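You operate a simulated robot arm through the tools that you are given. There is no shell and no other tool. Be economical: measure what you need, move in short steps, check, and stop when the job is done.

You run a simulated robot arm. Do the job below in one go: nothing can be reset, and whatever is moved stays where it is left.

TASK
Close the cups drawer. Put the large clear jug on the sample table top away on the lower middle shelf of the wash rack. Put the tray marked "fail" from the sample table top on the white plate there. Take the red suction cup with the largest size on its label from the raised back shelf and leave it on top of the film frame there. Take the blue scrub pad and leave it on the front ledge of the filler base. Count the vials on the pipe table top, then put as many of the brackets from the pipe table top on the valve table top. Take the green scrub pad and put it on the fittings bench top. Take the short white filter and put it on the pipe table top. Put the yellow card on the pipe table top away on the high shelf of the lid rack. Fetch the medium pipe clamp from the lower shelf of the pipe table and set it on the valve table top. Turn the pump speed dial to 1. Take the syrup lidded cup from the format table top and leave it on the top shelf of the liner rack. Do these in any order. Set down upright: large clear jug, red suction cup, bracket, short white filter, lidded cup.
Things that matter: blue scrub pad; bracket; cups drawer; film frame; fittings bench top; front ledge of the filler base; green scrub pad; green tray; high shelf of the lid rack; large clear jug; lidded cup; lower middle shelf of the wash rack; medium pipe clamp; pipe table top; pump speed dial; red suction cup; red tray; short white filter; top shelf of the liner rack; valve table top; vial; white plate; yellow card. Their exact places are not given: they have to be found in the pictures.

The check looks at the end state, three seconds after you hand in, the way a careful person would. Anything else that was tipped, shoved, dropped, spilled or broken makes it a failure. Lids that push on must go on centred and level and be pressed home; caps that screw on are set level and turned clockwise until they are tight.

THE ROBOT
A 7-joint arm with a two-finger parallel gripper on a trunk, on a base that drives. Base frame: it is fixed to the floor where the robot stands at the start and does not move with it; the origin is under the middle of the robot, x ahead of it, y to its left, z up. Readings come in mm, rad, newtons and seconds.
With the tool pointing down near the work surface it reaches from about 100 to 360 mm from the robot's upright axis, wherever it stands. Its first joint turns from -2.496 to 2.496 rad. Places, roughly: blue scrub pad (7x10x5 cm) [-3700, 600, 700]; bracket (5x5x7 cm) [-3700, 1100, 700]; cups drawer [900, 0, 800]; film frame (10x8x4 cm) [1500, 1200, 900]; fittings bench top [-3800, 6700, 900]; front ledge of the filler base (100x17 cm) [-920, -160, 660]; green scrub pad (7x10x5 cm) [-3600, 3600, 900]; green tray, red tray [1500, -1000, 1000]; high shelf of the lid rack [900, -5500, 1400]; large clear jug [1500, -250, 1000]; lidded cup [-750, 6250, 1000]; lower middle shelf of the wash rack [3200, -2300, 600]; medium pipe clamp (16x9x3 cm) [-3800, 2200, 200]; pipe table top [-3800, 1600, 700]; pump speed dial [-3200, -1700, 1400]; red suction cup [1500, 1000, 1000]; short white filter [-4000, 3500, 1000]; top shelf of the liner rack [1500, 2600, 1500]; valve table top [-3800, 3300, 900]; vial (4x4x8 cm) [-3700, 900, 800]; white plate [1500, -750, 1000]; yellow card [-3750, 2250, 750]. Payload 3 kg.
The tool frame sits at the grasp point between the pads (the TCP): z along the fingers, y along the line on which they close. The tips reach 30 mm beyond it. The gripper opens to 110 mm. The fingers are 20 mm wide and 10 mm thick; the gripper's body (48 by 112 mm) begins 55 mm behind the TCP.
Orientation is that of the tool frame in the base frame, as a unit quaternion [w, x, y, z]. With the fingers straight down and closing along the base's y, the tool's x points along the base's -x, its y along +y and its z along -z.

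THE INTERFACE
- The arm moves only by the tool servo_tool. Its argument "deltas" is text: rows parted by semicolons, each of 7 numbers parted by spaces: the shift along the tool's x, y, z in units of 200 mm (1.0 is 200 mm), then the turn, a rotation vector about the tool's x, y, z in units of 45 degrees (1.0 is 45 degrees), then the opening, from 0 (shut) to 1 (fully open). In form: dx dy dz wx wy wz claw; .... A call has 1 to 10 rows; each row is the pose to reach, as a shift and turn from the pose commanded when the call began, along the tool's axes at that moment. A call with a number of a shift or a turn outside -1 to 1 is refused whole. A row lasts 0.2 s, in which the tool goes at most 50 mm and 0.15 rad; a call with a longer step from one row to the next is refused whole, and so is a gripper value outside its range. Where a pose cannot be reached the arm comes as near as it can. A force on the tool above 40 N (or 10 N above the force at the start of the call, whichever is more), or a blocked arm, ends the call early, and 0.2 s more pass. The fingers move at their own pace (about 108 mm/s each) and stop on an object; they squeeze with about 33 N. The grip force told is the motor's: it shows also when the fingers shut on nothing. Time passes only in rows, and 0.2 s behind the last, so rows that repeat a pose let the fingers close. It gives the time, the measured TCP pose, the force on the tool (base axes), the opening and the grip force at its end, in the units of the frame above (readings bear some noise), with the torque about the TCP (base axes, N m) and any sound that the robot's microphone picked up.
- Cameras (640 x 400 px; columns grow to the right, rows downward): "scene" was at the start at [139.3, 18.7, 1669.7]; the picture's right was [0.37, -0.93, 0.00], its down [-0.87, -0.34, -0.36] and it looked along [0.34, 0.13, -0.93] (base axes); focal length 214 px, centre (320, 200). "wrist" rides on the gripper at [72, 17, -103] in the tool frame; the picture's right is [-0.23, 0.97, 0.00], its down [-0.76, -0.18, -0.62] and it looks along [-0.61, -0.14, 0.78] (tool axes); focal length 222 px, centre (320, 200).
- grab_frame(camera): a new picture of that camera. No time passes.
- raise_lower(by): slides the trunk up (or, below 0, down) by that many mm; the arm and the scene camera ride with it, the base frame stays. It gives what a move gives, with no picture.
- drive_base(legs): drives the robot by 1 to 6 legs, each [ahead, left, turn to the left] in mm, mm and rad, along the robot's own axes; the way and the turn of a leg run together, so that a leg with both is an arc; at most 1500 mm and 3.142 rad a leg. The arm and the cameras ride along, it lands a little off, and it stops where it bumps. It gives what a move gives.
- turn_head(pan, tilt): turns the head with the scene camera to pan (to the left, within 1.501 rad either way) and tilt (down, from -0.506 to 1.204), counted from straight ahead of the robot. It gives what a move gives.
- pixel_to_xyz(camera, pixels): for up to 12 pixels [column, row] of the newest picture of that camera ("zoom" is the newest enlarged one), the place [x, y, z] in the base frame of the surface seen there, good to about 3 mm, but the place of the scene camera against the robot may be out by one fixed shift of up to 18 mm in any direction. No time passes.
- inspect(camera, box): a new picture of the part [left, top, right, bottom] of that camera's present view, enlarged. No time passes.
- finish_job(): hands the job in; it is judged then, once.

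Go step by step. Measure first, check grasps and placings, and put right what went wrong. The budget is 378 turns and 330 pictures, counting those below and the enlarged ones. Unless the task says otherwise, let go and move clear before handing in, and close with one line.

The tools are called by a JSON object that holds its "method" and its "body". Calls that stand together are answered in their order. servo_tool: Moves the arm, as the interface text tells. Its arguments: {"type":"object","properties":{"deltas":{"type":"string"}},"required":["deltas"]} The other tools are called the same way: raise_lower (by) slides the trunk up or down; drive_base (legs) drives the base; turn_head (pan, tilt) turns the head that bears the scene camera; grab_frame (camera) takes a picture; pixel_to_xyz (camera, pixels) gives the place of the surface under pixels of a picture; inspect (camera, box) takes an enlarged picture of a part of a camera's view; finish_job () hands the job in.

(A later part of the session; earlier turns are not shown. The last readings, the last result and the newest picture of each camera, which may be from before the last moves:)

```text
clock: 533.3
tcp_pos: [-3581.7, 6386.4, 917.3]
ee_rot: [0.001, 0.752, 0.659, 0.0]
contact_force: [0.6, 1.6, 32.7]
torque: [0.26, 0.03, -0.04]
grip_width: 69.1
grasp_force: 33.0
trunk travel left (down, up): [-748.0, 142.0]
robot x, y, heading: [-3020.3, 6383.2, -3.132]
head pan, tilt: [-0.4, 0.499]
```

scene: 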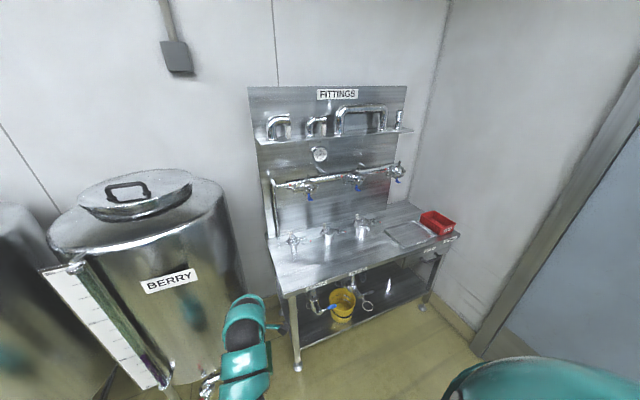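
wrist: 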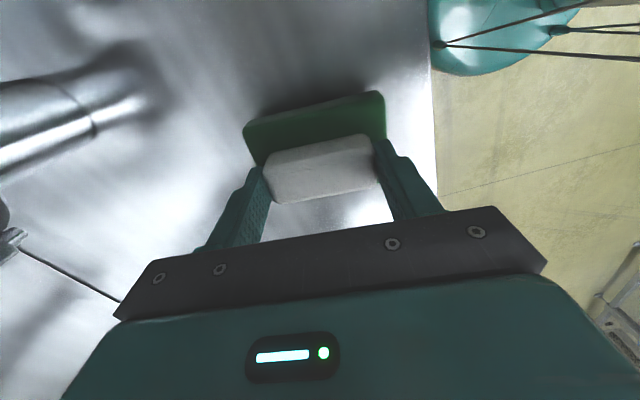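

Contact. Ease off, open, and rise.

{"method": "servo_tool", "body": {"deltas": "0 0 -0.012 0 0 0 0.2; 0 0 -0.012 0 0 0 0.6; 0 0 -0.012 0 0 0 0.85; 0 0 -0.012 0 0 0 0.85; 0 0 -0.06 0 0 0 0.85"}}

{"method": "raise_lower", "body": {"by": 140}}

{"method": "grab_frame", "body": {"camera": "wrist"}}

```text
clock: 534.5
tcp_pos: [-3584.3, 6384.8, 927.4]
ee_rot: [0.002, 0.751, 0.661, 0.003]
contact_force: [1.3, -1.0, -0.1]
torque: [-0.02, 0.0, 0.03]
grip_width: 93.7
grasp_force: 0.1
trunk travel left (down, up): [-748.0, 142.0]
robot x, y, heading: [-3017.3, 6383.6, -3.136]
head pan, tilt: [-0.4, 0.499]
```

```text
clock: 536.2
tcp_pos: [-3584.6, 6385.8, 1068.7]
ee_rot: [0.002, 0.751, 0.66, 0.003]
contact_force: [-0.4, 0.3, -0.4]
torque: [-0.01, -0.01, -0.01]
grip_width: 93.5
grasp_force: 0.0
trunk travel left (down, up): [-888.0, 2.0]
robot x, y, heading: [-3019.9, 6388.8, -3.135]
head pan, tilt: [-0.4, 0.499]
```

```text
148 pictures are left
```

wrist: 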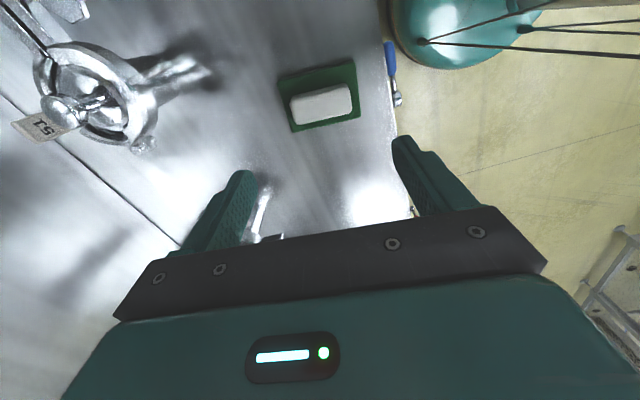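

Green pad placed. Return to the valve table to look at the filters.

{"method": "drive_base", "body": {"legs": [[-430, 0, 0], [0, 1400, 0], [0, 1400, 0]]}}

{"method": "turn_head", "body": {"pan": 0.0, "tilt": 0.6}}

{"method": "grab_frame", "body": {"camera": "scene"}}

{"method": "inspect", "body": {"camera": "scene", "box": [230, 140, 440, 290]}}

```text
clock: 552.0
tcp_pos: [-3195.6, 3596.6, 1067.6]
ee_rot: [0.001, 0.762, 0.647, 0.003]
contact_force: [-0.6, 1.2, 0.0]
torque: [0.0, -0.01, -0.01]
grip_width: 93.6
grasp_force: 0.0
trunk travel left (down, up): [-888.0, 2.0]
robot x, y, heading: [-2630.2, 3577.3, 3.114]
head pan, tilt: [-0.4, 0.499]
```

```text
clock: 552.9
tcp_pos: [-3196.8, 3596.9, 1069.0]
ee_rot: [0.002, 0.763, 0.647, 0.002]
contact_force: [0.1, 0.5, 0.0]
torque: [-0.03, -0.04, 0.01]
grip_width: 93.4
grasp_force: 0.1
trunk travel left (down, up): [-888.0, 2.0]
robot x, y, heading: [-2633.9, 3579.5, 3.122]
head pan, tilt: [0.0, 0.6]
```

```text
147 pictures are left
```

scene: 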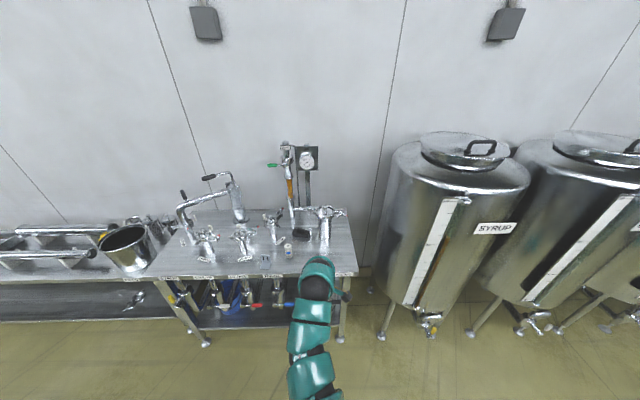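

```text
2.67 times, centred on (335, 215) of scene
```

zoom: 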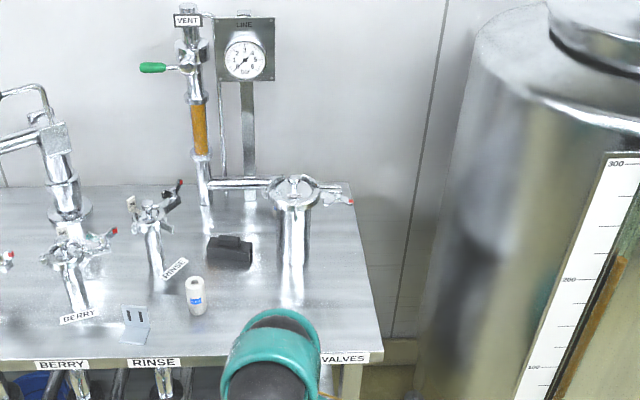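

The rear filter is hidden by the DRAIN vessel from here. Move left 400 for a view of it.

{"method": "drive_base", "body": {"legs": [[0, 380, 0.02]]}}

{"method": "grab_frame", "body": {"camera": "scene"}}

{"method": "inspect", "body": {"camera": "scene", "box": [310, 170, 430, 260]}}

```text
clock: 555.4
tcp_pos: [-3202.1, 3197.7, 1068.2]
ee_rot: [0.002, 0.755, 0.655, 0.003]
contact_force: [0.1, 0.3, -1.0]
torque: [0.03, 0.01, 0.0]
grip_width: 93.5
grasp_force: 0.1
trunk travel left (down, up): [-888.0, 2.0]
robot x, y, heading: [-2638.2, 3190.7, 3.138]
head pan, tilt: [0.0, 0.6]
```

```text
145 pictures are left
```

scene: 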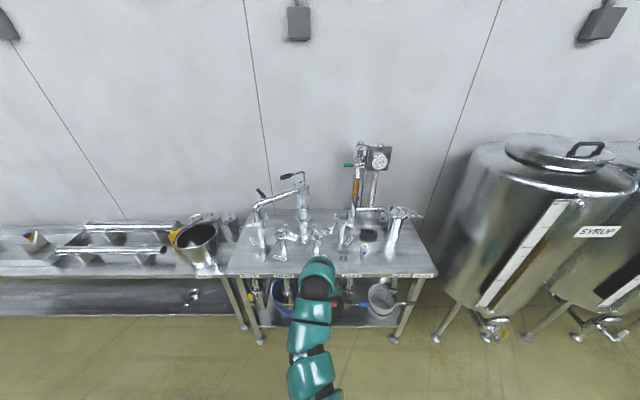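

```text
4.44 times, centred on (370, 215) of scene
```

zoom: 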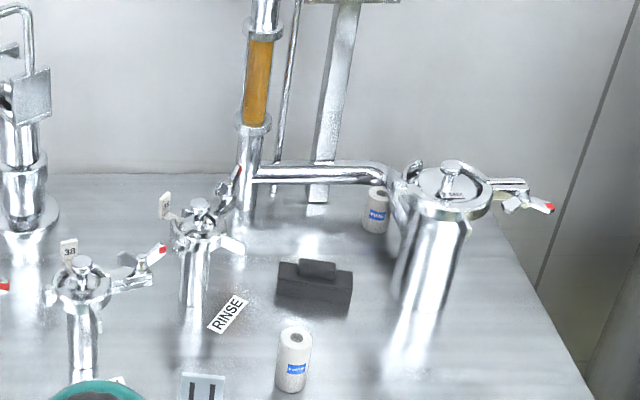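

Measure the rear filter, the pipe above it, and the vessel.

{"method": "pixel_to_xyz", "body": {"camera": "zoom", "pixels": [[376, 215], [374, 230], [378, 192], [365, 225], [386, 215], [330, 170], [370, 172], [295, 340], [293, 388], [297, 332], [410, 215], [315, 290]]}}

{"method": "inspect", "body": {"camera": "scene", "box": [355, 200, 405, 240]}}

```text
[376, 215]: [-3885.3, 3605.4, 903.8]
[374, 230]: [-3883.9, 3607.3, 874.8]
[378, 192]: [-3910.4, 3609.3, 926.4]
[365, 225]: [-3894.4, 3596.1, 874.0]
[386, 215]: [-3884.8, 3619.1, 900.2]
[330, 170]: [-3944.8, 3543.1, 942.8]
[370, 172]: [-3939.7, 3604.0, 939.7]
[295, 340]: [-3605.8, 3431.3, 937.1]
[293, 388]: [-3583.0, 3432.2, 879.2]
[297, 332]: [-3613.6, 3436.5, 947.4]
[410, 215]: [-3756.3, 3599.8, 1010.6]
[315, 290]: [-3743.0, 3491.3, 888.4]
```

```text
10.00 times, centred on (380, 220) of scene
```

zoom: 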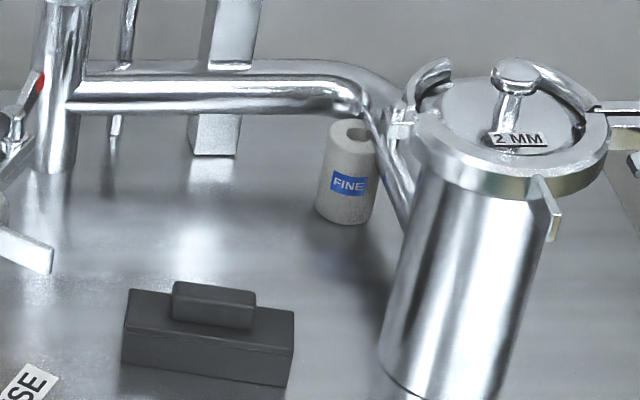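

Measure the bend pipe around the filter.

{"method": "pixel_to_xyz", "body": {"camera": "zoom", "pixels": [[200, 92], [300, 95], [345, 90], [375, 120], [385, 150], [395, 180], [405, 210], [400, 125], [345, 150], [345, 212], [322, 180], [345, 128]]}}

```text
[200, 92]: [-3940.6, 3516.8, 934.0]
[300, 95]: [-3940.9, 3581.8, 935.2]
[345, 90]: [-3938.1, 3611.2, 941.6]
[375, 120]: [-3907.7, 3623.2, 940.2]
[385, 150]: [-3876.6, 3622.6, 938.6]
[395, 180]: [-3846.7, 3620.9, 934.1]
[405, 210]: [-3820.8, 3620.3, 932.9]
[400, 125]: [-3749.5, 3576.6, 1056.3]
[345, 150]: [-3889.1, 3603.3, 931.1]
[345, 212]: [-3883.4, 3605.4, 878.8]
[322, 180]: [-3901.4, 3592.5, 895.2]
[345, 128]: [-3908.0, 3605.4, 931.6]
```

Plan: vertical tool, fingers closing along x, from above. Measure the VENT column, gauge panel and vessel flange for clearance.

{"method": "pixel_to_xyz", "body": {"camera": "scene", "pixels": [[357, 205], [357, 195], [358, 180], [380, 160], [380, 172], [390, 160], [396, 208], [412, 211], [402, 208], [386, 212], [348, 165], [404, 218]]}}

{"method": "servo_tool", "body": {"deltas": "0 0 0 0 0 -0.187 0.5; 0 0 0 0 0 -0.187 0.5; 0 0 0 0 0 -0.187 0.5"}}

```text
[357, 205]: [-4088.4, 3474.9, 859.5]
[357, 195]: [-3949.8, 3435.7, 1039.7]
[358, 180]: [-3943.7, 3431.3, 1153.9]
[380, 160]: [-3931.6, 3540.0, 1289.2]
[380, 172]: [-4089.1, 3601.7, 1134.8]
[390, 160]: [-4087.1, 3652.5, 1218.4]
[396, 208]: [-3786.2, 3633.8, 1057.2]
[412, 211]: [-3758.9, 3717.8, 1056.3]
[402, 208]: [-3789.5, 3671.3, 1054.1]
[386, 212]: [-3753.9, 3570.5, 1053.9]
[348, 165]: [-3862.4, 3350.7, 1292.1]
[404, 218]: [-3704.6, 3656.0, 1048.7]
```

```text
clock: 556.2
tcp_pos: [-3203.5, 3199.0, 1067.4]
ee_rot: [0.001, 0.705, 0.709, 0.003]
contact_force: [-0.3, 0.8, -0.8]
torque: [-0.02, 0.0, 0.0]
grip_width: 55.1
grasp_force: 0.1
trunk travel left (down, up): [-888.0, 2.0]
robot x, y, heading: [-2637.2, 3192.2, 3.134]
head pan, tilt: [0.0, 0.6]
```

Column centre ≈(-3960,3435), gauge at z>1220. I'll come in at y≈3485 above everything to x≈-3845, then lower beside the filter and slide in from -y.

{"method": "drive_base", "body": {"legs": [[0, -290, 0.007], [540, 0, 0]]}}

{"method": "servo_tool", "body": {"deltas": "0 -0.15 0 0 0 0 0.42; 0 -0.3 0 0 0 0 0.42; 0 -0.45 0 0 0 0 0.42; 0 -0.45 0 0 0 0 0.42"}}

{"method": "grab_frame", "body": {"camera": "wrist"}}

{"method": "grab_frame", "body": {"camera": "scene"}}

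```text
clock: 560.9
tcp_pos: [-3747.8, 3482.7, 1068.0]
ee_rot: [0.003, 0.703, 0.711, 0.003]
contact_force: [-0.2, -0.8, -0.1]
torque: [0.02, 0.02, 0.02]
grip_width: 55.2
grasp_force: 0.0
trunk travel left (down, up): [-888.0, 2.0]
robot x, y, heading: [-3183.4, 3479.8, -3.139]
head pan, tilt: [0.0, 0.6]
```

```text
clock: 561.9
tcp_pos: [-3836.0, 3479.5, 1068.0]
ee_rot: [0.001, 0.703, 0.711, 0.003]
contact_force: [-0.2, 0.0, 0.4]
torque: [0.0, 0.01, -0.02]
grip_width: 46.1
grasp_force: 0.1
trunk travel left (down, up): [-888.0, 2.0]
robot x, y, heading: [-3181.8, 3477.8, -3.145]
head pan, tilt: [0.0, 0.6]
```

```text
142 pictures are left
```

wrist: 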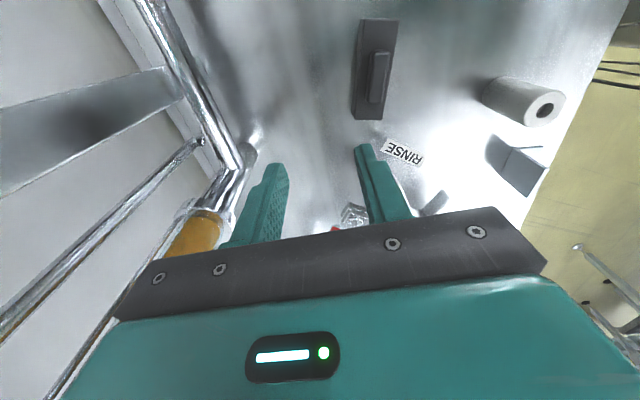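

```text
141 pictures are left
```

scene: 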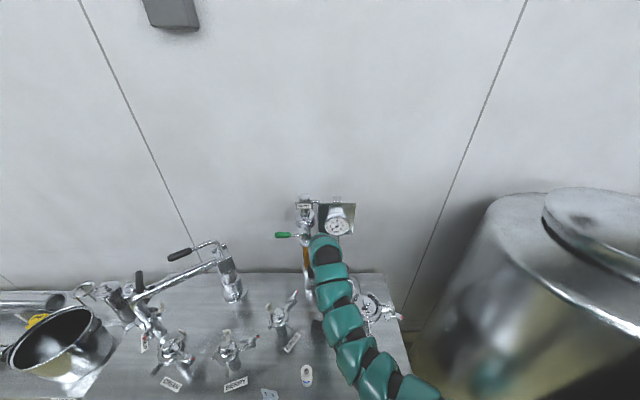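

Check the block and pipe positions under the hand before lowering.

{"method": "pixel_to_xyz", "body": {"camera": "wrist", "pixels": [[353, 112], [385, 110], [362, 20], [378, 60], [230, 130], [205, 60], [235, 170], [350, 215], [300, 130], [340, 225]]}}

```text
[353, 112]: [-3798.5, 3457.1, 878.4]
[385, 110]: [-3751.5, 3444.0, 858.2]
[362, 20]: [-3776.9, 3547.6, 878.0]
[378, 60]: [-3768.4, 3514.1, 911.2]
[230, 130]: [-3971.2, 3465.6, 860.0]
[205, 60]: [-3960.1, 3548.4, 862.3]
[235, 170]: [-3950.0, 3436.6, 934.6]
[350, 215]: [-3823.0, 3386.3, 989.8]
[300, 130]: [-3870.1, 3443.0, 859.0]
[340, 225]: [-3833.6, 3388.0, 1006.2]
```

Move 28 mm further from the block, then lower the trunk to TCP z≈897.

{"method": "servo_tool", "body": {"deltas": "0.03 -0.14 0 0 0 0 0.42; 0.03 -0.14 0 0 0 0 0.42"}}

{"method": "raise_lower", "body": {"by": -168}}

{"method": "drive_base", "body": {"legs": [[0, -55, 0]]}}

{"method": "grab_frame", "body": {"camera": "wrist"}}

{"method": "grab_frame", "body": {"camera": "scene"}}

```text
clock: 562.5
tcp_pos: [-3865.5, 3486.0, 1068.9]
ee_rot: [0.002, 0.702, 0.712, 0.001]
contact_force: [-0.1, 0.2, 0.0]
torque: [0.03, 0.01, 0.0]
grip_width: 46.3
grasp_force: 0.0
trunk travel left (down, up): [-888.0, 2.0]
robot x, y, heading: [-3182.3, 3479.3, -3.141]
head pan, tilt: [0.0, 0.6]
```

```text
clock: 564.4
tcp_pos: [-3866.2, 3487.6, 900.9]
ee_rot: [0.002, 0.703, 0.711, 0.003]
contact_force: [0.4, 0.2, -0.1]
torque: [-0.01, 0.01, 0.02]
grip_width: 46.4
grasp_force: 0.0
trunk travel left (down, up): [-720.0, 170.0]
robot x, y, heading: [-3186.9, 3478.0, -3.139]
head pan, tilt: [0.0, 0.6]
```

```text
clock: 565.4
tcp_pos: [-3866.7, 3545.4, 900.7]
ee_rot: [0.001, 0.703, 0.711, 0.001]
contact_force: [-0.2, 0.2, -0.1]
torque: [-0.06, 0.02, -0.01]
grip_width: 46.1
grasp_force: 0.1
trunk travel left (down, up): [-720.0, 170.0]
robot x, y, heading: [-3183.2, 3533.6, -3.138]
head pan, tilt: [0.0, 0.6]
```

```text
140 pictures are left
```

wrist: 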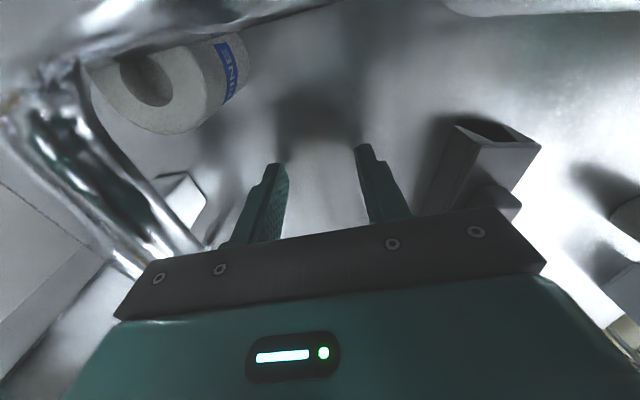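

```text
139 pictures are left
```

scene: 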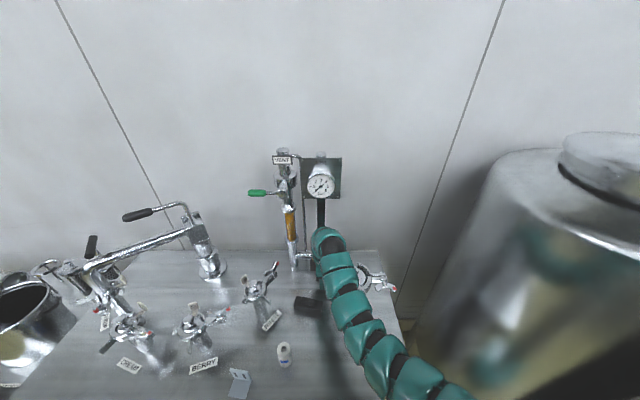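

The filter appears at wrist (165,90). Measure its top ring and the pipe.

{"method": "pixel_to_xyz", "body": {"camera": "wrist", "pixels": [[110, 105], [180, 110], [165, 130], [135, 60], [185, 60], [220, 70], [100, 55], [70, 90], [100, 140], [235, 60], [225, 105]]}}

{"method": "inspect", "body": {"camera": "wrist", "box": [0, 0, 300, 190]}}

```text
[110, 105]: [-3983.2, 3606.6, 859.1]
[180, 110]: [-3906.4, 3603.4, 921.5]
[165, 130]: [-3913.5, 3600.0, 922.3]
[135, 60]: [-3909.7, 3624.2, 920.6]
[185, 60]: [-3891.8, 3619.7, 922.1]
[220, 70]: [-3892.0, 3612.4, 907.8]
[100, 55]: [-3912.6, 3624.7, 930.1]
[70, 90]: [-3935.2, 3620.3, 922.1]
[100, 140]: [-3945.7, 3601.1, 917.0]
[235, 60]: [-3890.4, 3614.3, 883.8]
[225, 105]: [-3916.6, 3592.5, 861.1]
```

```text
2.11 times, centred on (150, 95) of wrist
```

zoom: 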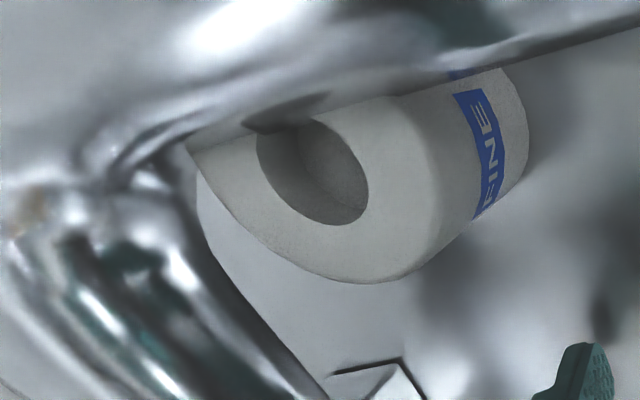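

The filter (centre ≈(-3910,3616), R≈21, top z 922) nestles in the pipe bend; a 10 mm finger just fits behind it if I yaw 11° and slide in along the tool x-axis. Align at the start point first.

{"method": "servo_tool", "body": {"deltas": "0 0 0 0 0 -0.13 0.43; 0 0 0 0 0 -0.253 0.43; 0 0 0 0 0 -0.253 0.43"}}

{"method": "servo_tool", "body": {"deltas": "0.02 -0.06 0 0 0 0 0.43; 0.05 -0.126 0 0 0 0 0.43; 0.05 -0.126 0 0 0 0 0.43"}}

{"method": "grab_frame", "body": {"camera": "wrist"}}

```text
clock: 566.2
tcp_pos: [-3866.8, 3543.4, 900.5]
ee_rot: [0.002, 0.629, 0.777, 0.002]
contact_force: [0.8, 0.0, 0.2]
torque: [-0.02, 0.01, 0.0]
grip_width: 47.4
grasp_force: 0.2
trunk travel left (down, up): [-720.0, 170.0]
robot x, y, heading: [-3182.3, 3533.6, -3.143]
head pan, tilt: [0.0, 0.6]
```

```text
clock: 567.0
tcp_pos: [-3891.9, 3548.3, 899.5]
ee_rot: [0.002, 0.629, 0.778, 0.003]
contact_force: [0.0, 0.6, 0.2]
torque: [-0.06, -0.02, -0.03]
grip_width: 47.2
grasp_force: 0.1
trunk travel left (down, up): [-720.0, 170.0]
robot x, y, heading: [-3185.3, 3534.8, -3.139]
head pan, tilt: [0.0, 0.6]
```

```text
137 pictures are left
```

wrist: 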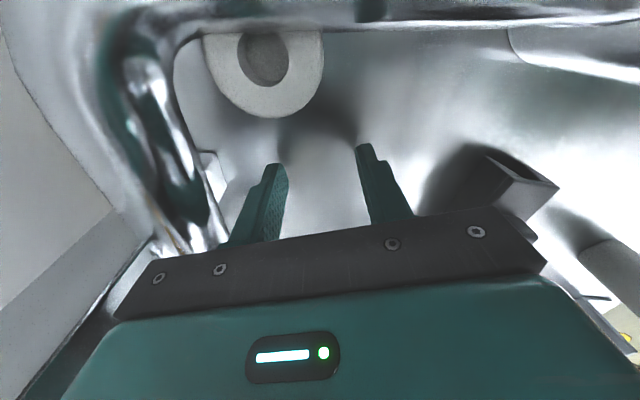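

A clearer view: ring spans columns 205–323. Measure ring and pipe edges.

{"method": "pixel_to_xyz", "body": {"camera": "wrist", "pixels": [[209, 58], [320, 58], [264, 113], [226, 95], [304, 97], [170, 60], [176, 90], [182, 120], [300, 26], [165, 75]]}}

```text
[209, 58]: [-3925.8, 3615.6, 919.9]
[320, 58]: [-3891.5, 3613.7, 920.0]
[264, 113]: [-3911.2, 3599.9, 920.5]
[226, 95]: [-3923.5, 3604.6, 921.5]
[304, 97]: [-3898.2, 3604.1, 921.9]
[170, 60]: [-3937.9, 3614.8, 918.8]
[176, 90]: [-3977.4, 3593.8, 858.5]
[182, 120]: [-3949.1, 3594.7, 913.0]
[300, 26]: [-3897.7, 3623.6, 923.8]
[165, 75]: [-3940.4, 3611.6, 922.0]
```

Refined: filter centre (-3908.7,3617), R≈17.3; pipe leaves 12 mm. Narrow the opening to 40 mm and slide in 64 mm along tool x.

{"method": "servo_tool", "body": {"deltas": "0 0 0 0 0 0 0.365; 0 0 0 0 0 0 0.365; 0.08 0 0 0 0 0 0.365; 0.16 0 0 0 0 0 0.365; 0.24 0 0 0 0 0 0.365; 0.32 0 0 0 0 0 0.365; 0.32 0 0 0 0 0 0.365"}}

{"method": "grab_frame", "body": {"camera": "wrist"}}

```text
clock: 568.6
tcp_pos: [-3907.0, 3611.9, 901.8]
ee_rot: [0.001, 0.629, 0.777, 0.002]
contact_force: [0.3, -0.9, 0.9]
torque: [-0.02, 0.03, -0.01]
grip_width: 40.3
grasp_force: 0.1
trunk travel left (down, up): [-720.0, 170.0]
robot x, y, heading: [-3183.6, 3536.1, -3.144]
head pan, tilt: [0.0, 0.6]
```

```text
136 pictures are left
```

wrist: 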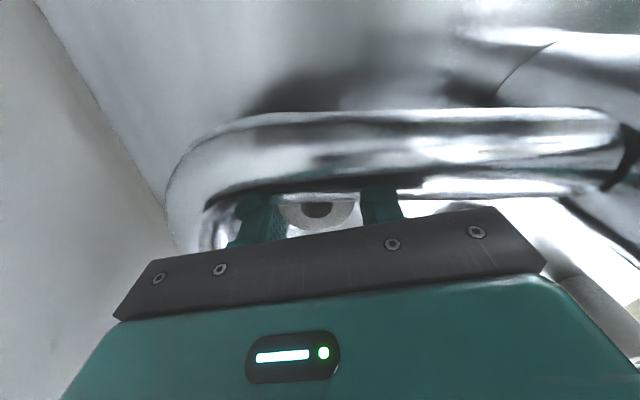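

The filter is between the fingers with no contact force. Close, lift 4 mm, and draw back along −tool x.

{"method": "servo_tool", "body": {"deltas": "0 0 0 0 0 0 0.2; 0 0 0 0 0 0 0; 0 0 0 0 0 0 0; 0 0 -0.01 0 0 0 0; 0 0 -0.025 0 0 0 0; 0 0 -0.025 0 0 0 0"}}

{"method": "servo_tool", "body": {"deltas": "-0.08 0.01 0 0 0 0 0; -0.16 0.03 0 0 0 0 0; -0.24 0.06 0 0 0 0 0; -0.32 0.1 0 0 0 0 0; -0.4 0.13 0 0 0 0 0"}}

{"method": "grab_frame", "body": {"camera": "wrist"}}

```text
clock: 570.0
tcp_pos: [-3906.9, 3610.1, 906.2]
ee_rot: [0.003, 0.629, 0.777, 0.003]
contact_force: [0.5, 0.0, 0.2]
torque: [-0.01, -0.02, 0.0]
grip_width: 36.9
grasp_force: 33.2
trunk travel left (down, up): [-720.0, 170.0]
robot x, y, heading: [-3180.6, 3534.6, -3.146]
head pan, tilt: [0.0, 0.6]
```

```text
clock: 571.2
tcp_pos: [-3864.4, 3537.8, 906.0]
ee_rot: [0.002, 0.629, 0.778, 0.004]
contact_force: [0.3, 0.2, -0.2]
torque: [0.04, -0.01, -0.02]
grip_width: 36.5
grasp_force: 33.3
trunk travel left (down, up): [-720.0, 170.0]
robot x, y, heading: [-3187.4, 3534.0, -3.141]
head pan, tilt: [0.0, 0.6]
```

```text
135 pictures are left
```

wrist: 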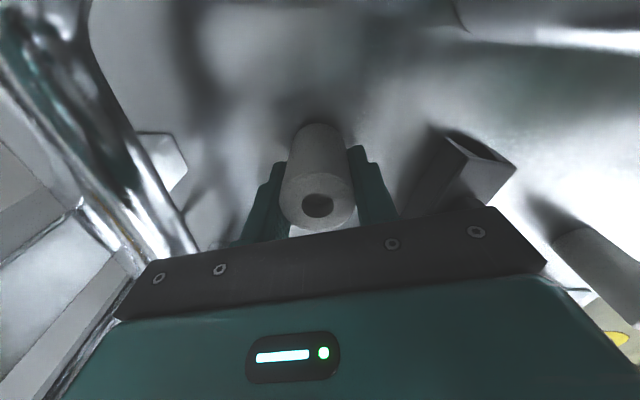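

Filter free of the corner and upright. Shift back to y≈3487, raise, retract, and back away.

{"method": "drive_base", "body": {"legs": [[0, 50, 0]]}}

{"method": "raise_lower", "body": {"by": 165}}

{"method": "servo_tool", "body": {"deltas": "0 0.2 0 0 0 0 0; 0 0.4 0 0 0 0 0; 0 0.55 0 0 0 0 0"}}

{"method": "drive_base", "body": {"legs": [[-500, 0, 0], [0, 1500, 0], [0, 500, 0]]}}

{"method": "grab_frame", "body": {"camera": "scene"}}

```text
clock: 572.1
tcp_pos: [-3864.9, 3485.7, 906.0]
ee_rot: [0.001, 0.629, 0.777, 0.003]
contact_force: [-0.4, -0.2, -0.5]
torque: [0.03, 0.0, 0.01]
grip_width: 36.4
grasp_force: 32.6
trunk travel left (down, up): [-720.0, 170.0]
robot x, y, heading: [-3184.3, 3481.8, -3.14]
head pan, tilt: [0.0, 0.6]
```

```text
clock: 574.0
tcp_pos: [-3864.6, 3487.3, 1071.2]
ee_rot: [0.002, 0.629, 0.778, 0.003]
contact_force: [0.0, -0.1, 0.3]
torque: [0.02, 0.02, 0.01]
grip_width: 36.6
grasp_force: 33.2
trunk travel left (down, up): [-885.0, 5.0]
robot x, y, heading: [-3184.7, 3480.7, -3.143]
head pan, tilt: [0.0, 0.6]
```

```text
clock: 574.8
tcp_pos: [-3755.1, 3512.5, 1071.3]
ee_rot: [0.0, 0.628, 0.778, 0.0]
contact_force: [-0.2, 0.4, -0.8]
torque: [-0.01, 0.01, 0.01]
grip_width: 36.5
grasp_force: 33.0
trunk travel left (down, up): [-885.0, 5.0]
robot x, y, heading: [-3181.4, 3481.5, 3.139]
head pan, tilt: [0.0, 0.6]
```

```text
clock: 587.2
tcp_pos: [-3243.0, 1505.6, 1070.4]
ee_rot: [-0.002, 0.621, 0.784, 0.001]
contact_force: [-0.3, 0.9, 0.2]
torque: [0.04, 0.03, 0.01]
grip_width: 36.6
grasp_force: 33.0
trunk travel left (down, up): [-885.0, 5.0]
robot x, y, heading: [-2670.0, 1494.6, -3.122]
head pan, tilt: [0.0, 0.6]
```

```text
134 pictures are left
```

scene: 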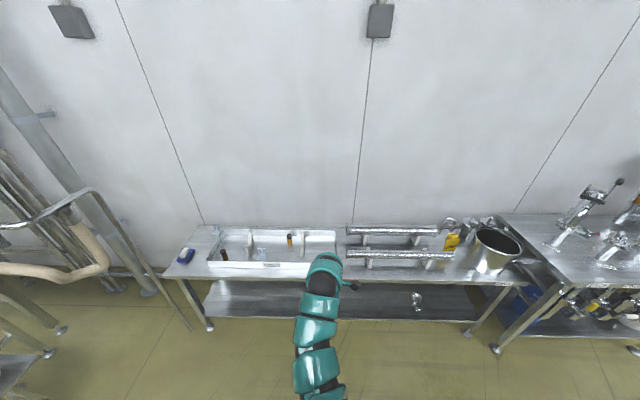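

Find a free spot on the pipe table: measure the front strip by the pipes.

{"method": "pixel_to_xyz", "body": {"camera": "scene", "pixels": [[350, 270], [400, 270], [450, 272], [400, 258], [345, 250], [440, 263], [470, 268], [400, 280], [210, 268], [345, 265]]}}

{"method": "inspect", "body": {"camera": "scene", "box": [300, 210, 540, 330]}}

```text
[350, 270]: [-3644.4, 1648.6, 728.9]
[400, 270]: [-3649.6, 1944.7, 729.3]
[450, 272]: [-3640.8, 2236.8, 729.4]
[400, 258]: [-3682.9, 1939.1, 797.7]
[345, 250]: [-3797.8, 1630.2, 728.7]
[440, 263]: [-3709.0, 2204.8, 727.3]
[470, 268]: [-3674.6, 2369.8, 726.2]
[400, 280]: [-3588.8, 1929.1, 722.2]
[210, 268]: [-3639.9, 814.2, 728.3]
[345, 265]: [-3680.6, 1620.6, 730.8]
```

```text
2.67 times, centred on (420, 270) of scene
```

zoom: 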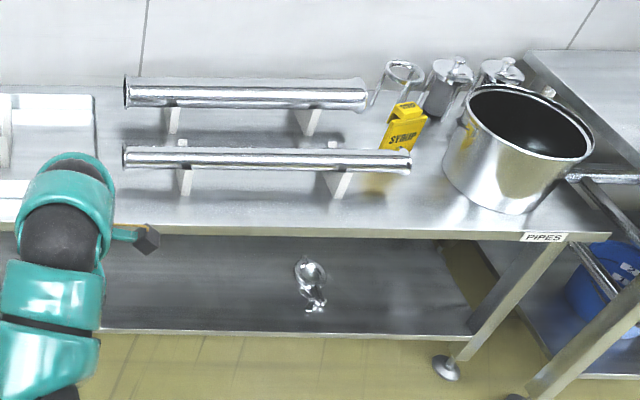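

Spot for the filter: (-3640,1610) on the front strip between the tray and the pipes. Drive there and lower.

{"method": "drive_base", "body": {"legs": [[0, -93, -0.02], [395, 0, 0]]}}

{"method": "raise_lower", "body": {"by": -270}}

{"method": "grab_frame", "body": {"camera": "wrist"}}

{"method": "pixel_to_xyz", "body": {"camera": "wrist", "pixels": [[320, 100], [400, 120], [250, 120], [320, 205], [320, 140], [200, 80]]}}

```text
clock: 590.5
tcp_pos: [-3645.9, 1607.8, 1070.4]
ee_rot: [-0.001, 0.628, 0.778, 0.002]
contact_force: [-1.0, 0.1, -0.8]
torque: [-0.03, -0.04, 0.0]
grip_width: 36.4
grasp_force: 33.1
trunk travel left (down, up): [-885.0, 5.0]
robot x, y, heading: [-3070.0, 1582.9, -3.137]
head pan, tilt: [0.0, 0.6]
```

```text
clock: 593.2
tcp_pos: [-3645.7, 1606.7, 800.9]
ee_rot: [-0.001, 0.629, 0.778, 0.001]
contact_force: [-0.1, -0.3, 0.0]
torque: [0.03, 0.0, 0.01]
grip_width: 36.6
grasp_force: 32.6
trunk travel left (down, up): [-615.0, 275.0]
robot x, y, heading: [-3069.9, 1578.5, -3.133]
head pan, tilt: [0.0, 0.6]
```

```text
132 pictures are left
```

wrist: 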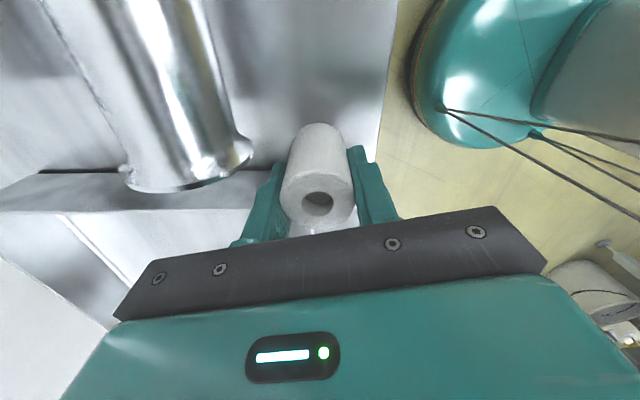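

```text
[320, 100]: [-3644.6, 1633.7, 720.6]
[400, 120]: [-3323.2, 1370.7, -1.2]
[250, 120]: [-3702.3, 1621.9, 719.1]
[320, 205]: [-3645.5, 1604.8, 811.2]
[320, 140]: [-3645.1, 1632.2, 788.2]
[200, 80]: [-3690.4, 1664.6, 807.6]
```

The pipe flange is close to the left finger; shift 14 mm away along −y, then lower.

{"method": "servo_tool", "body": {"deltas": "-0.07 0.02 0 0 0 0 0; -0.07 0.02 0 0 0 0 0; -0.07 0.02 0.08 0 0 0 0; -0.07 0.02 0.15 0 0 0 0; -0.07 0.02 0.165 0 0 0 0; -0.07 0.02 0.178 0 0 0 0; -0.07 0.02 0.19 0 0 0 0; -0.07 0.02 0.2 0 0 0 0"}}

```text
clock: 595.0
tcp_pos: [-3639.6, 1593.8, 761.7]
ee_rot: [-0.002, 0.628, 0.778, 0.0]
contact_force: [-0.6, 0.4, 13.8]
torque: [0.05, -0.12, 0.03]
grip_width: 36.2
grasp_force: 32.7
trunk travel left (down, up): [-615.0, 275.0]
robot x, y, heading: [-3073.3, 1581.9, -3.139]
head pan, tilt: [0.0, 0.6]
```

Contact (14 N). Open a little and rise.

{"method": "servo_tool", "body": {"deltas": "0 0 -0.005 0 0 0 0.2; 0 0 -0.005 0 0 0 0.42; 0 0 -0.005 0 0 0 0.45; 0 0 -0.005 0 0 0 0.45; 0 0 -0.15 0 0 0 0.45; 0 0 -0.15 0 0 0 0.45"}}

{"method": "raise_lower", "body": {"by": 200}}

{"method": "grab_frame", "body": {"camera": "wrist"}}

```text
clock: 596.4
tcp_pos: [-3638.8, 1594.1, 790.5]
ee_rot: [-0.001, 0.628, 0.779, 0.001]
contact_force: [-0.5, 0.2, -0.8]
torque: [-0.01, 0.0, 0.01]
grip_width: 49.7
grasp_force: 0.0
trunk travel left (down, up): [-615.0, 275.0]
robot x, y, heading: [-3067.2, 1576.5, -3.139]
head pan, tilt: [0.0, 0.6]
```

```text
clock: 598.6
tcp_pos: [-3639.6, 1593.1, 991.8]
ee_rot: [-0.001, 0.629, 0.778, 0.001]
contact_force: [0.8, 0.0, 0.3]
torque: [0.0, -0.02, 0.03]
grip_width: 49.6
grasp_force: 0.1
trunk travel left (down, up): [-815.0, 75.0]
robot x, y, heading: [-3069.8, 1582.2, -3.138]
head pan, tilt: [0.0, 0.6]
```

```text
131 pictures are left
```

wrist: 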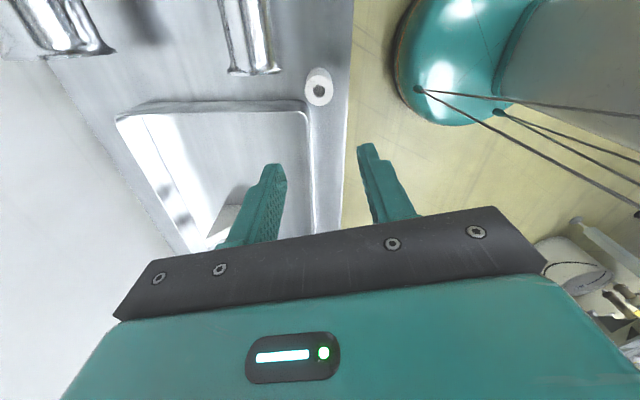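

Filter stands on the pipe table. Now bracket B at ≈(-3965,727): strafe left and move closer.

{"method": "drive_base", "body": {"legs": [[0, 866, 0], [180, 0, 0]]}}

{"method": "servo_tool", "body": {"deltas": "0 -0.2 0 0 0 0.06 0.5; 0 -0.4 0 0 0 0.12 0.5; 0 -0.5 0 0 0 0.2 0.5; 0 -0.5 0 0 0 0.253 0.5"}}

{"method": "grab_frame", "body": {"camera": "wrist"}}

```text
clock: 604.2
tcp_pos: [-3812.3, 718.4, 990.4]
ee_rot: [-0.001, 0.621, 0.784, 0.002]
contact_force: [0.2, -0.4, 0.0]
torque: [0.01, -0.01, -0.01]
grip_width: 49.4
grasp_force: 0.1
trunk travel left (down, up): [-815.0, 75.0]
robot x, y, heading: [-3245.3, 717.8, -3.121]
head pan, tilt: [0.0, 0.6]
```

```text
clock: 605.2
tcp_pos: [-3907.6, 694.3, 989.7]
ee_rot: [-0.001, 0.696, 0.718, 0.001]
contact_force: [-0.3, 0.4, 0.3]
torque: [0.02, 0.0, 0.0]
grip_width: 55.1
grasp_force: 0.1
trunk travel left (down, up): [-815.0, 75.0]
robot x, y, heading: [-3244.5, 718.4, -3.122]
head pan, tilt: [0.0, 0.6]
```

```text
130 pictures are left
```

wrist: 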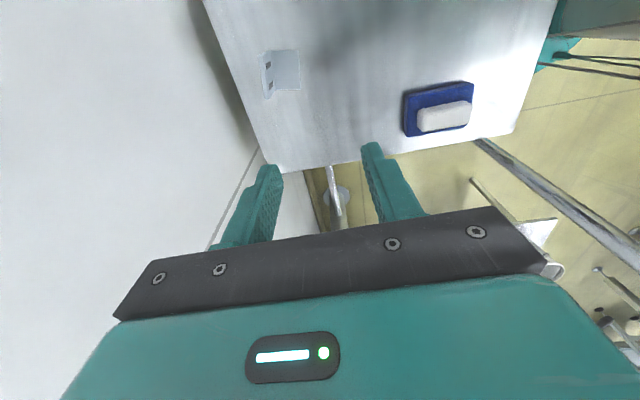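

{"method": "pixel_to_xyz", "body": {"camera": "wrist", "pixels": [[263, 58], [267, 92], [274, 53], [278, 88], [298, 52], [299, 87], [288, 70], [268, 72], [408, 92], [470, 83], [472, 122], [410, 135]]}}

{"method": "inspect", "body": {"camera": "wrist", "box": [220, 20, 360, 120]}}

```text
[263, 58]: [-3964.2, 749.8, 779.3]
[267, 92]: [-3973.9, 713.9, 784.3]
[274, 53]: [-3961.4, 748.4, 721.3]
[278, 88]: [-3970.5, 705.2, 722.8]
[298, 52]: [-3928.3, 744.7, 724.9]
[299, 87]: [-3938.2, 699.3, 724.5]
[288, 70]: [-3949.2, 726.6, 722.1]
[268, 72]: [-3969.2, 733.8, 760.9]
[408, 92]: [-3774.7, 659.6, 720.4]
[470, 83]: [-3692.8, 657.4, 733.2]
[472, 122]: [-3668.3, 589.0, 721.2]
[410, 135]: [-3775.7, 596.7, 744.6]
```

```text
4.00 times, centred on (290, 70) of wrist
```

zoom: 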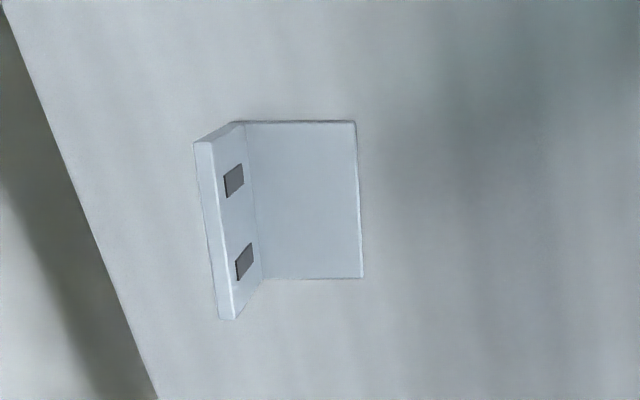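

Bracket B: plate centre (-3968,729), yawed ~13°. Align over it.

{"method": "servo_tool", "body": {"deltas": "0.06 -0.1 0 0 0 0.1 0.5; 0.12 -0.2 0 0 0 0.2 0.5; 0.183 -0.297 0 0 0 0.307 0.5; 0.183 -0.297 0 0 0 0.307 0.5"}}

{"method": "raise_lower", "body": {"by": -185}}

{"method": "grab_frame", "body": {"camera": "wrist"}}

```text
clock: 606.2
tcp_pos: [-3968.6, 728.5, 990.1]
ee_rot: [-0.001, 0.777, 0.629, 0.0]
contact_force: [0.0, 0.4, 0.8]
torque: [-0.03, 0.01, 0.0]
grip_width: 54.9
grasp_force: 0.1
trunk travel left (down, up): [-815.0, 75.0]
robot x, y, heading: [-3240.9, 717.7, -3.124]
head pan, tilt: [0.0, 0.6]
```

```text
clock: 608.3
tcp_pos: [-3969.7, 727.2, 804.3]
ee_rot: [0.0, 0.777, 0.629, 0.0]
contact_force: [0.6, 0.0, -0.4]
torque: [-0.02, 0.0, 0.04]
grip_width: 55.2
grasp_force: 0.1
trunk travel left (down, up): [-630.0, 260.0]
robot x, y, heading: [-3239.6, 714.6, -3.12]
head pan, tilt: [0.0, 0.6]
```

```text
128 pictures are left
```

wrist: 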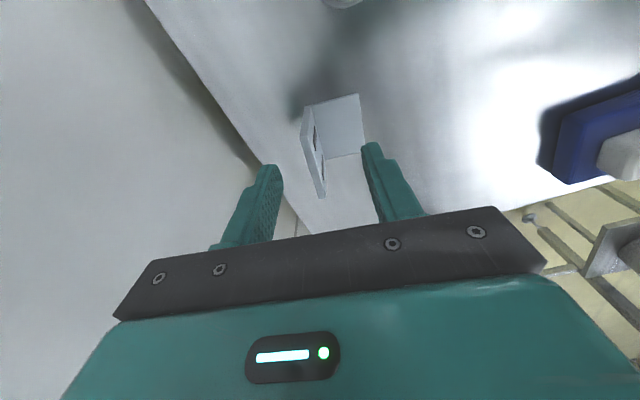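

Plate is between the fingers. Lower 38, close, lift.

{"method": "raise_lower", "body": {"by": -38}}

{"method": "servo_tool", "body": {"deltas": "0 0 0 0 0 0 0.3; 0 0 0 0 0 0 0; 0 0 0 0 0 0 0; 0 0 0 0 0 0 0"}}

{"method": "raise_lower", "body": {"by": 295}}

{"method": "grab_frame", "body": {"camera": "wrist"}}

```text
clock: 609.1
tcp_pos: [-3968.3, 727.3, 767.2]
ee_rot: [-0.001, 0.777, 0.629, 0.0]
contact_force: [0.6, 0.8, 0.2]
torque: [-0.01, 0.01, 0.01]
grip_width: 55.2
grasp_force: 0.1
trunk travel left (down, up): [-592.0, 298.0]
robot x, y, heading: [-3238.8, 715.5, -3.118]
head pan, tilt: [0.0, 0.6]
```

```text
clock: 610.1
tcp_pos: [-3968.4, 727.8, 767.4]
ee_rot: [0.0, 0.777, 0.629, 0.001]
contact_force: [1.4, 0.2, 1.7]
torque: [0.0, -0.09, 0.02]
grip_width: 5.2
grasp_force: 33.3
trunk travel left (down, up): [-592.0, 298.0]
robot x, y, heading: [-3245.4, 717.6, -3.123]
head pan, tilt: [0.0, 0.6]
```

```text
clock: 613.1
tcp_pos: [-3968.1, 728.1, 1062.2]
ee_rot: [0.0, 0.777, 0.629, 0.001]
contact_force: [0.2, 0.7, -1.0]
torque: [0.0, 0.01, -0.03]
grip_width: 5.4
grasp_force: 32.9
trunk travel left (down, up): [-887.0, 3.0]
robot x, y, heading: [-3241.3, 716.0, -3.126]
head pan, tilt: [0.0, 0.6]
```

```text
127 pictures are left
```

wrist: 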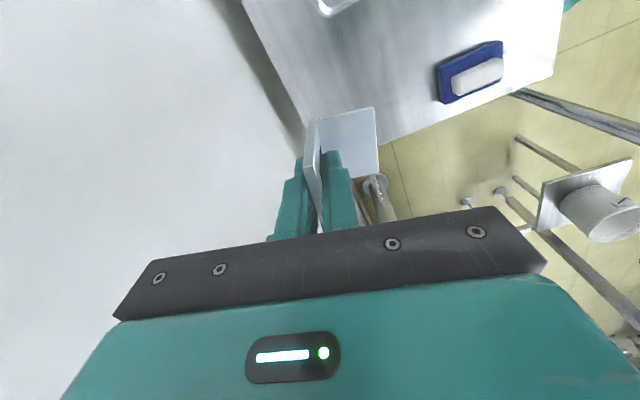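

Bracket B held. Retract and carry it to the valve table at y≈3525.

{"method": "drive_base", "body": {"legs": [[-560, 0, -0.016], [0, -1400, 0], [0, -1400, 0]]}}

{"method": "servo_tool", "body": {"deltas": "0 0.2 0 0 0 -0.06 0; 0 0.4 0 0 0 -0.12 0; 0 0.6 0 0 0 -0.2 0; 0 0.75 0 0 0 -0.29 0; 0 0.75 0 0 0 -0.29 0"}}

{"method": "grab_frame", "body": {"camera": "scene"}}

```text
clock: 629.4
tcp_pos: [-3423.1, 3517.4, 1061.7]
ee_rot: [-0.001, 0.778, 0.628, 0.0]
contact_force: [0.1, -0.2, -1.6]
torque: [0.0, 0.03, -0.02]
grip_width: 5.3
grasp_force: 33.0
trunk travel left (down, up): [-887.0, 3.0]
robot x, y, heading: [-2695.9, 3500.9, -3.124]
head pan, tilt: [0.0, 0.6]
```

```text
clock: 630.5
tcp_pos: [-3277.9, 3486.9, 1064.3]
ee_rot: [-0.001, 0.702, 0.712, 0.001]
contact_force: [-0.6, 0.1, -1.3]
torque: [0.03, -0.04, -0.01]
grip_width: 5.5
grasp_force: 32.1
trunk travel left (down, up): [-887.0, 3.0]
robot x, y, heading: [-2700.6, 3502.7, -3.126]
head pan, tilt: [0.0, 0.6]
```

```text
126 pictures are left
```

scene: 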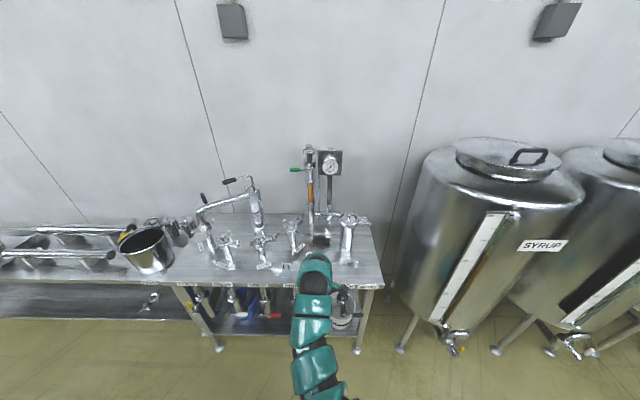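

Target (-3570,3510). Drive ahead 292 and right 14, lower.

{"method": "drive_base", "body": {"legs": [[292, -14, -0.016]]}}

{"method": "raise_lower", "body": {"by": -150}}

{"method": "grab_frame", "body": {"camera": "wrist"}}

```text
clock: 632.6
tcp_pos: [-3568.3, 3505.4, 1063.7]
ee_rot: [-0.001, 0.707, 0.707, 0.0]
contact_force: [0.3, 0.2, -0.9]
torque: [-0.02, -0.03, 0.0]
grip_width: 5.3
grasp_force: 32.8
trunk travel left (down, up): [-887.0, 3.0]
robot x, y, heading: [-2987.3, 3515.6, -3.134]
head pan, tilt: [0.0, 0.6]
```

```text
clock: 634.3
tcp_pos: [-3568.6, 3504.7, 913.0]
ee_rot: [-0.001, 0.706, 0.708, 0.001]
contact_force: [0.1, -0.7, -2.2]
torque: [0.02, 0.0, -0.01]
grip_width: 5.5
grasp_force: 33.1
trunk travel left (down, up): [-737.0, 153.0]
robot x, y, heading: [-2987.2, 3512.2, -3.136]
head pan, tilt: [0.0, 0.6]
```

```text
125 pictures are left
```

wrist: 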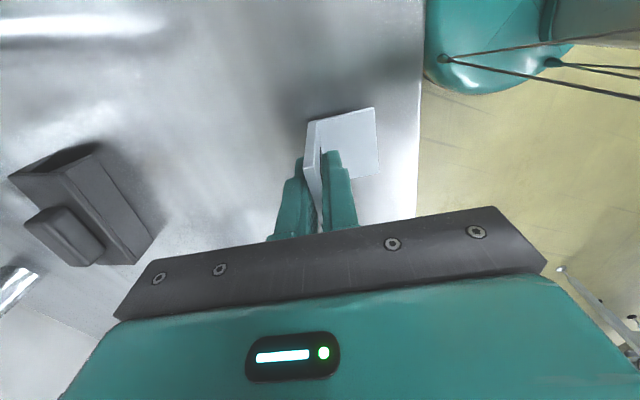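

Lower to contact (~9–11 mm), release.

{"method": "servo_tool", "body": {"deltas": "0 0 0.02 0 0 0 0; 0 0 0.035 0 0 0 0; 0 0 0.045 0 0 0 0; 0 0 0.055 0 0 0 0; 0 0 0.06 0 0 0 0"}}

```text
clock: 635.5
tcp_pos: [-3568.6, 3505.1, 903.5]
ee_rot: [-0.001, 0.707, 0.707, -0.001]
contact_force: [-6.7, 0.6, 29.2]
torque: [-0.05, -0.38, 0.02]
grip_width: 5.8
grasp_force: 33.2
trunk travel left (down, up): [-737.0, 153.0]
robot x, y, heading: [-2989.8, 3512.2, -3.136]
head pan, tilt: [0.0, 0.6]
```

{"method": "servo_tool", "body": {"deltas": "0 0 -0.01 0 0 0 0; 0 0 -0.01 0 0 0 0.2; 0 0 -0.01 0 0 0 0.4; 0 0 -0.01 0 0 0 0.4; 0 0 -0.06 0 0 0 0.4"}}

{"method": "raise_lower", "body": {"by": 150}}

{"method": "drive_base", "body": {"legs": [[-330, 0, 0], [0, 1250, 0]]}}

{"method": "grab_frame", "body": {"camera": "scene"}}

```text
clock: 636.7
tcp_pos: [-3569.1, 3505.9, 914.2]
ee_rot: [-0.001, 0.706, 0.708, 0.001]
contact_force: [-0.1, 0.1, -0.7]
torque: [0.0, -0.05, 0.01]
grip_width: 44.1
grasp_force: 0.1
trunk travel left (down, up): [-737.0, 153.0]
robot x, y, heading: [-2987.9, 3512.9, -3.139]
head pan, tilt: [0.0, 0.6]
```

```text
clock: 638.5
tcp_pos: [-3569.4, 3506.9, 1064.2]
ee_rot: [0.0, 0.706, 0.708, 0.001]
contact_force: [0.1, 0.5, -0.6]
torque: [-0.04, -0.01, 0.01]
grip_width: 43.9
grasp_force: 0.1
trunk travel left (down, up): [-887.0, 3.0]
robot x, y, heading: [-2987.5, 3513.0, -3.137]
head pan, tilt: [0.0, 0.6]
```

```text
clock: 646.4
tcp_pos: [-3249.3, 2300.0, 1064.6]
ee_rot: [-0.001, 0.714, 0.7, 0.001]
contact_force: [-0.3, 0.9, -1.4]
torque: [0.03, 0.0, 0.02]
grip_width: 43.6
grasp_force: 0.0
trunk travel left (down, up): [-887.0, 3.0]
robot x, y, heading: [-2669.7, 2293.0, 3.12]
head pan, tilt: [0.0, 0.6]
```

```text
124 pictures are left
```

scene: 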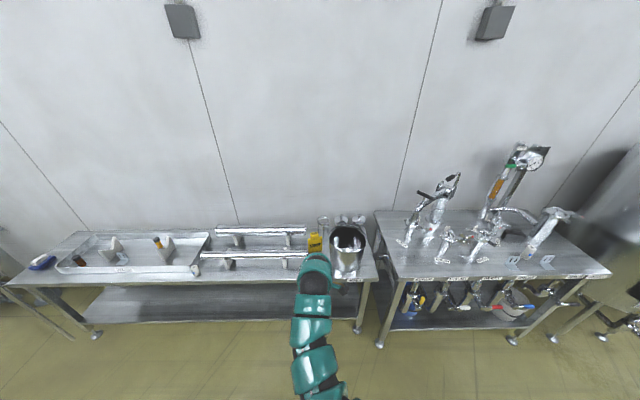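

Both brackets stand on the valve table. Double-check vials around the tray, behind pipes and pot from this viewpoint.

{"method": "inspect", "body": {"camera": "scene", "box": [20, 215, 220, 290]}}

{"method": "inspect", "body": {"camera": "scene", "box": [200, 205, 390, 290]}}

```text
3.20 times, centred on (120, 252) of scene
```

zoom: 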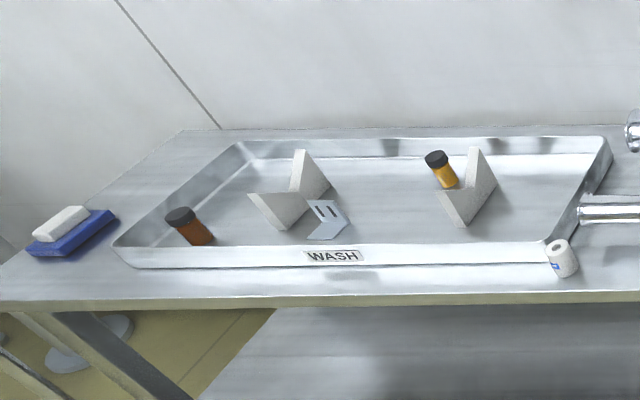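

```text
3.37 times, centred on (295, 248) of scene
```

zoom: 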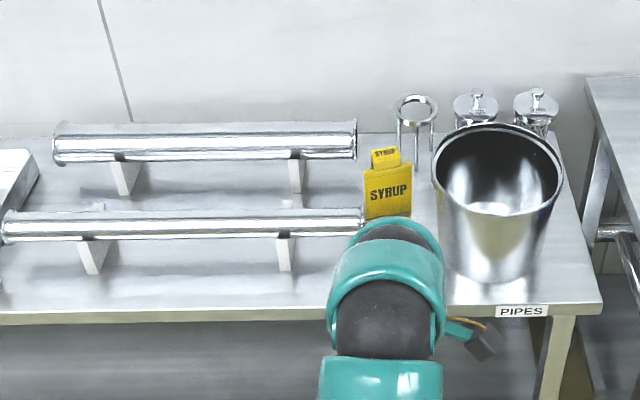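

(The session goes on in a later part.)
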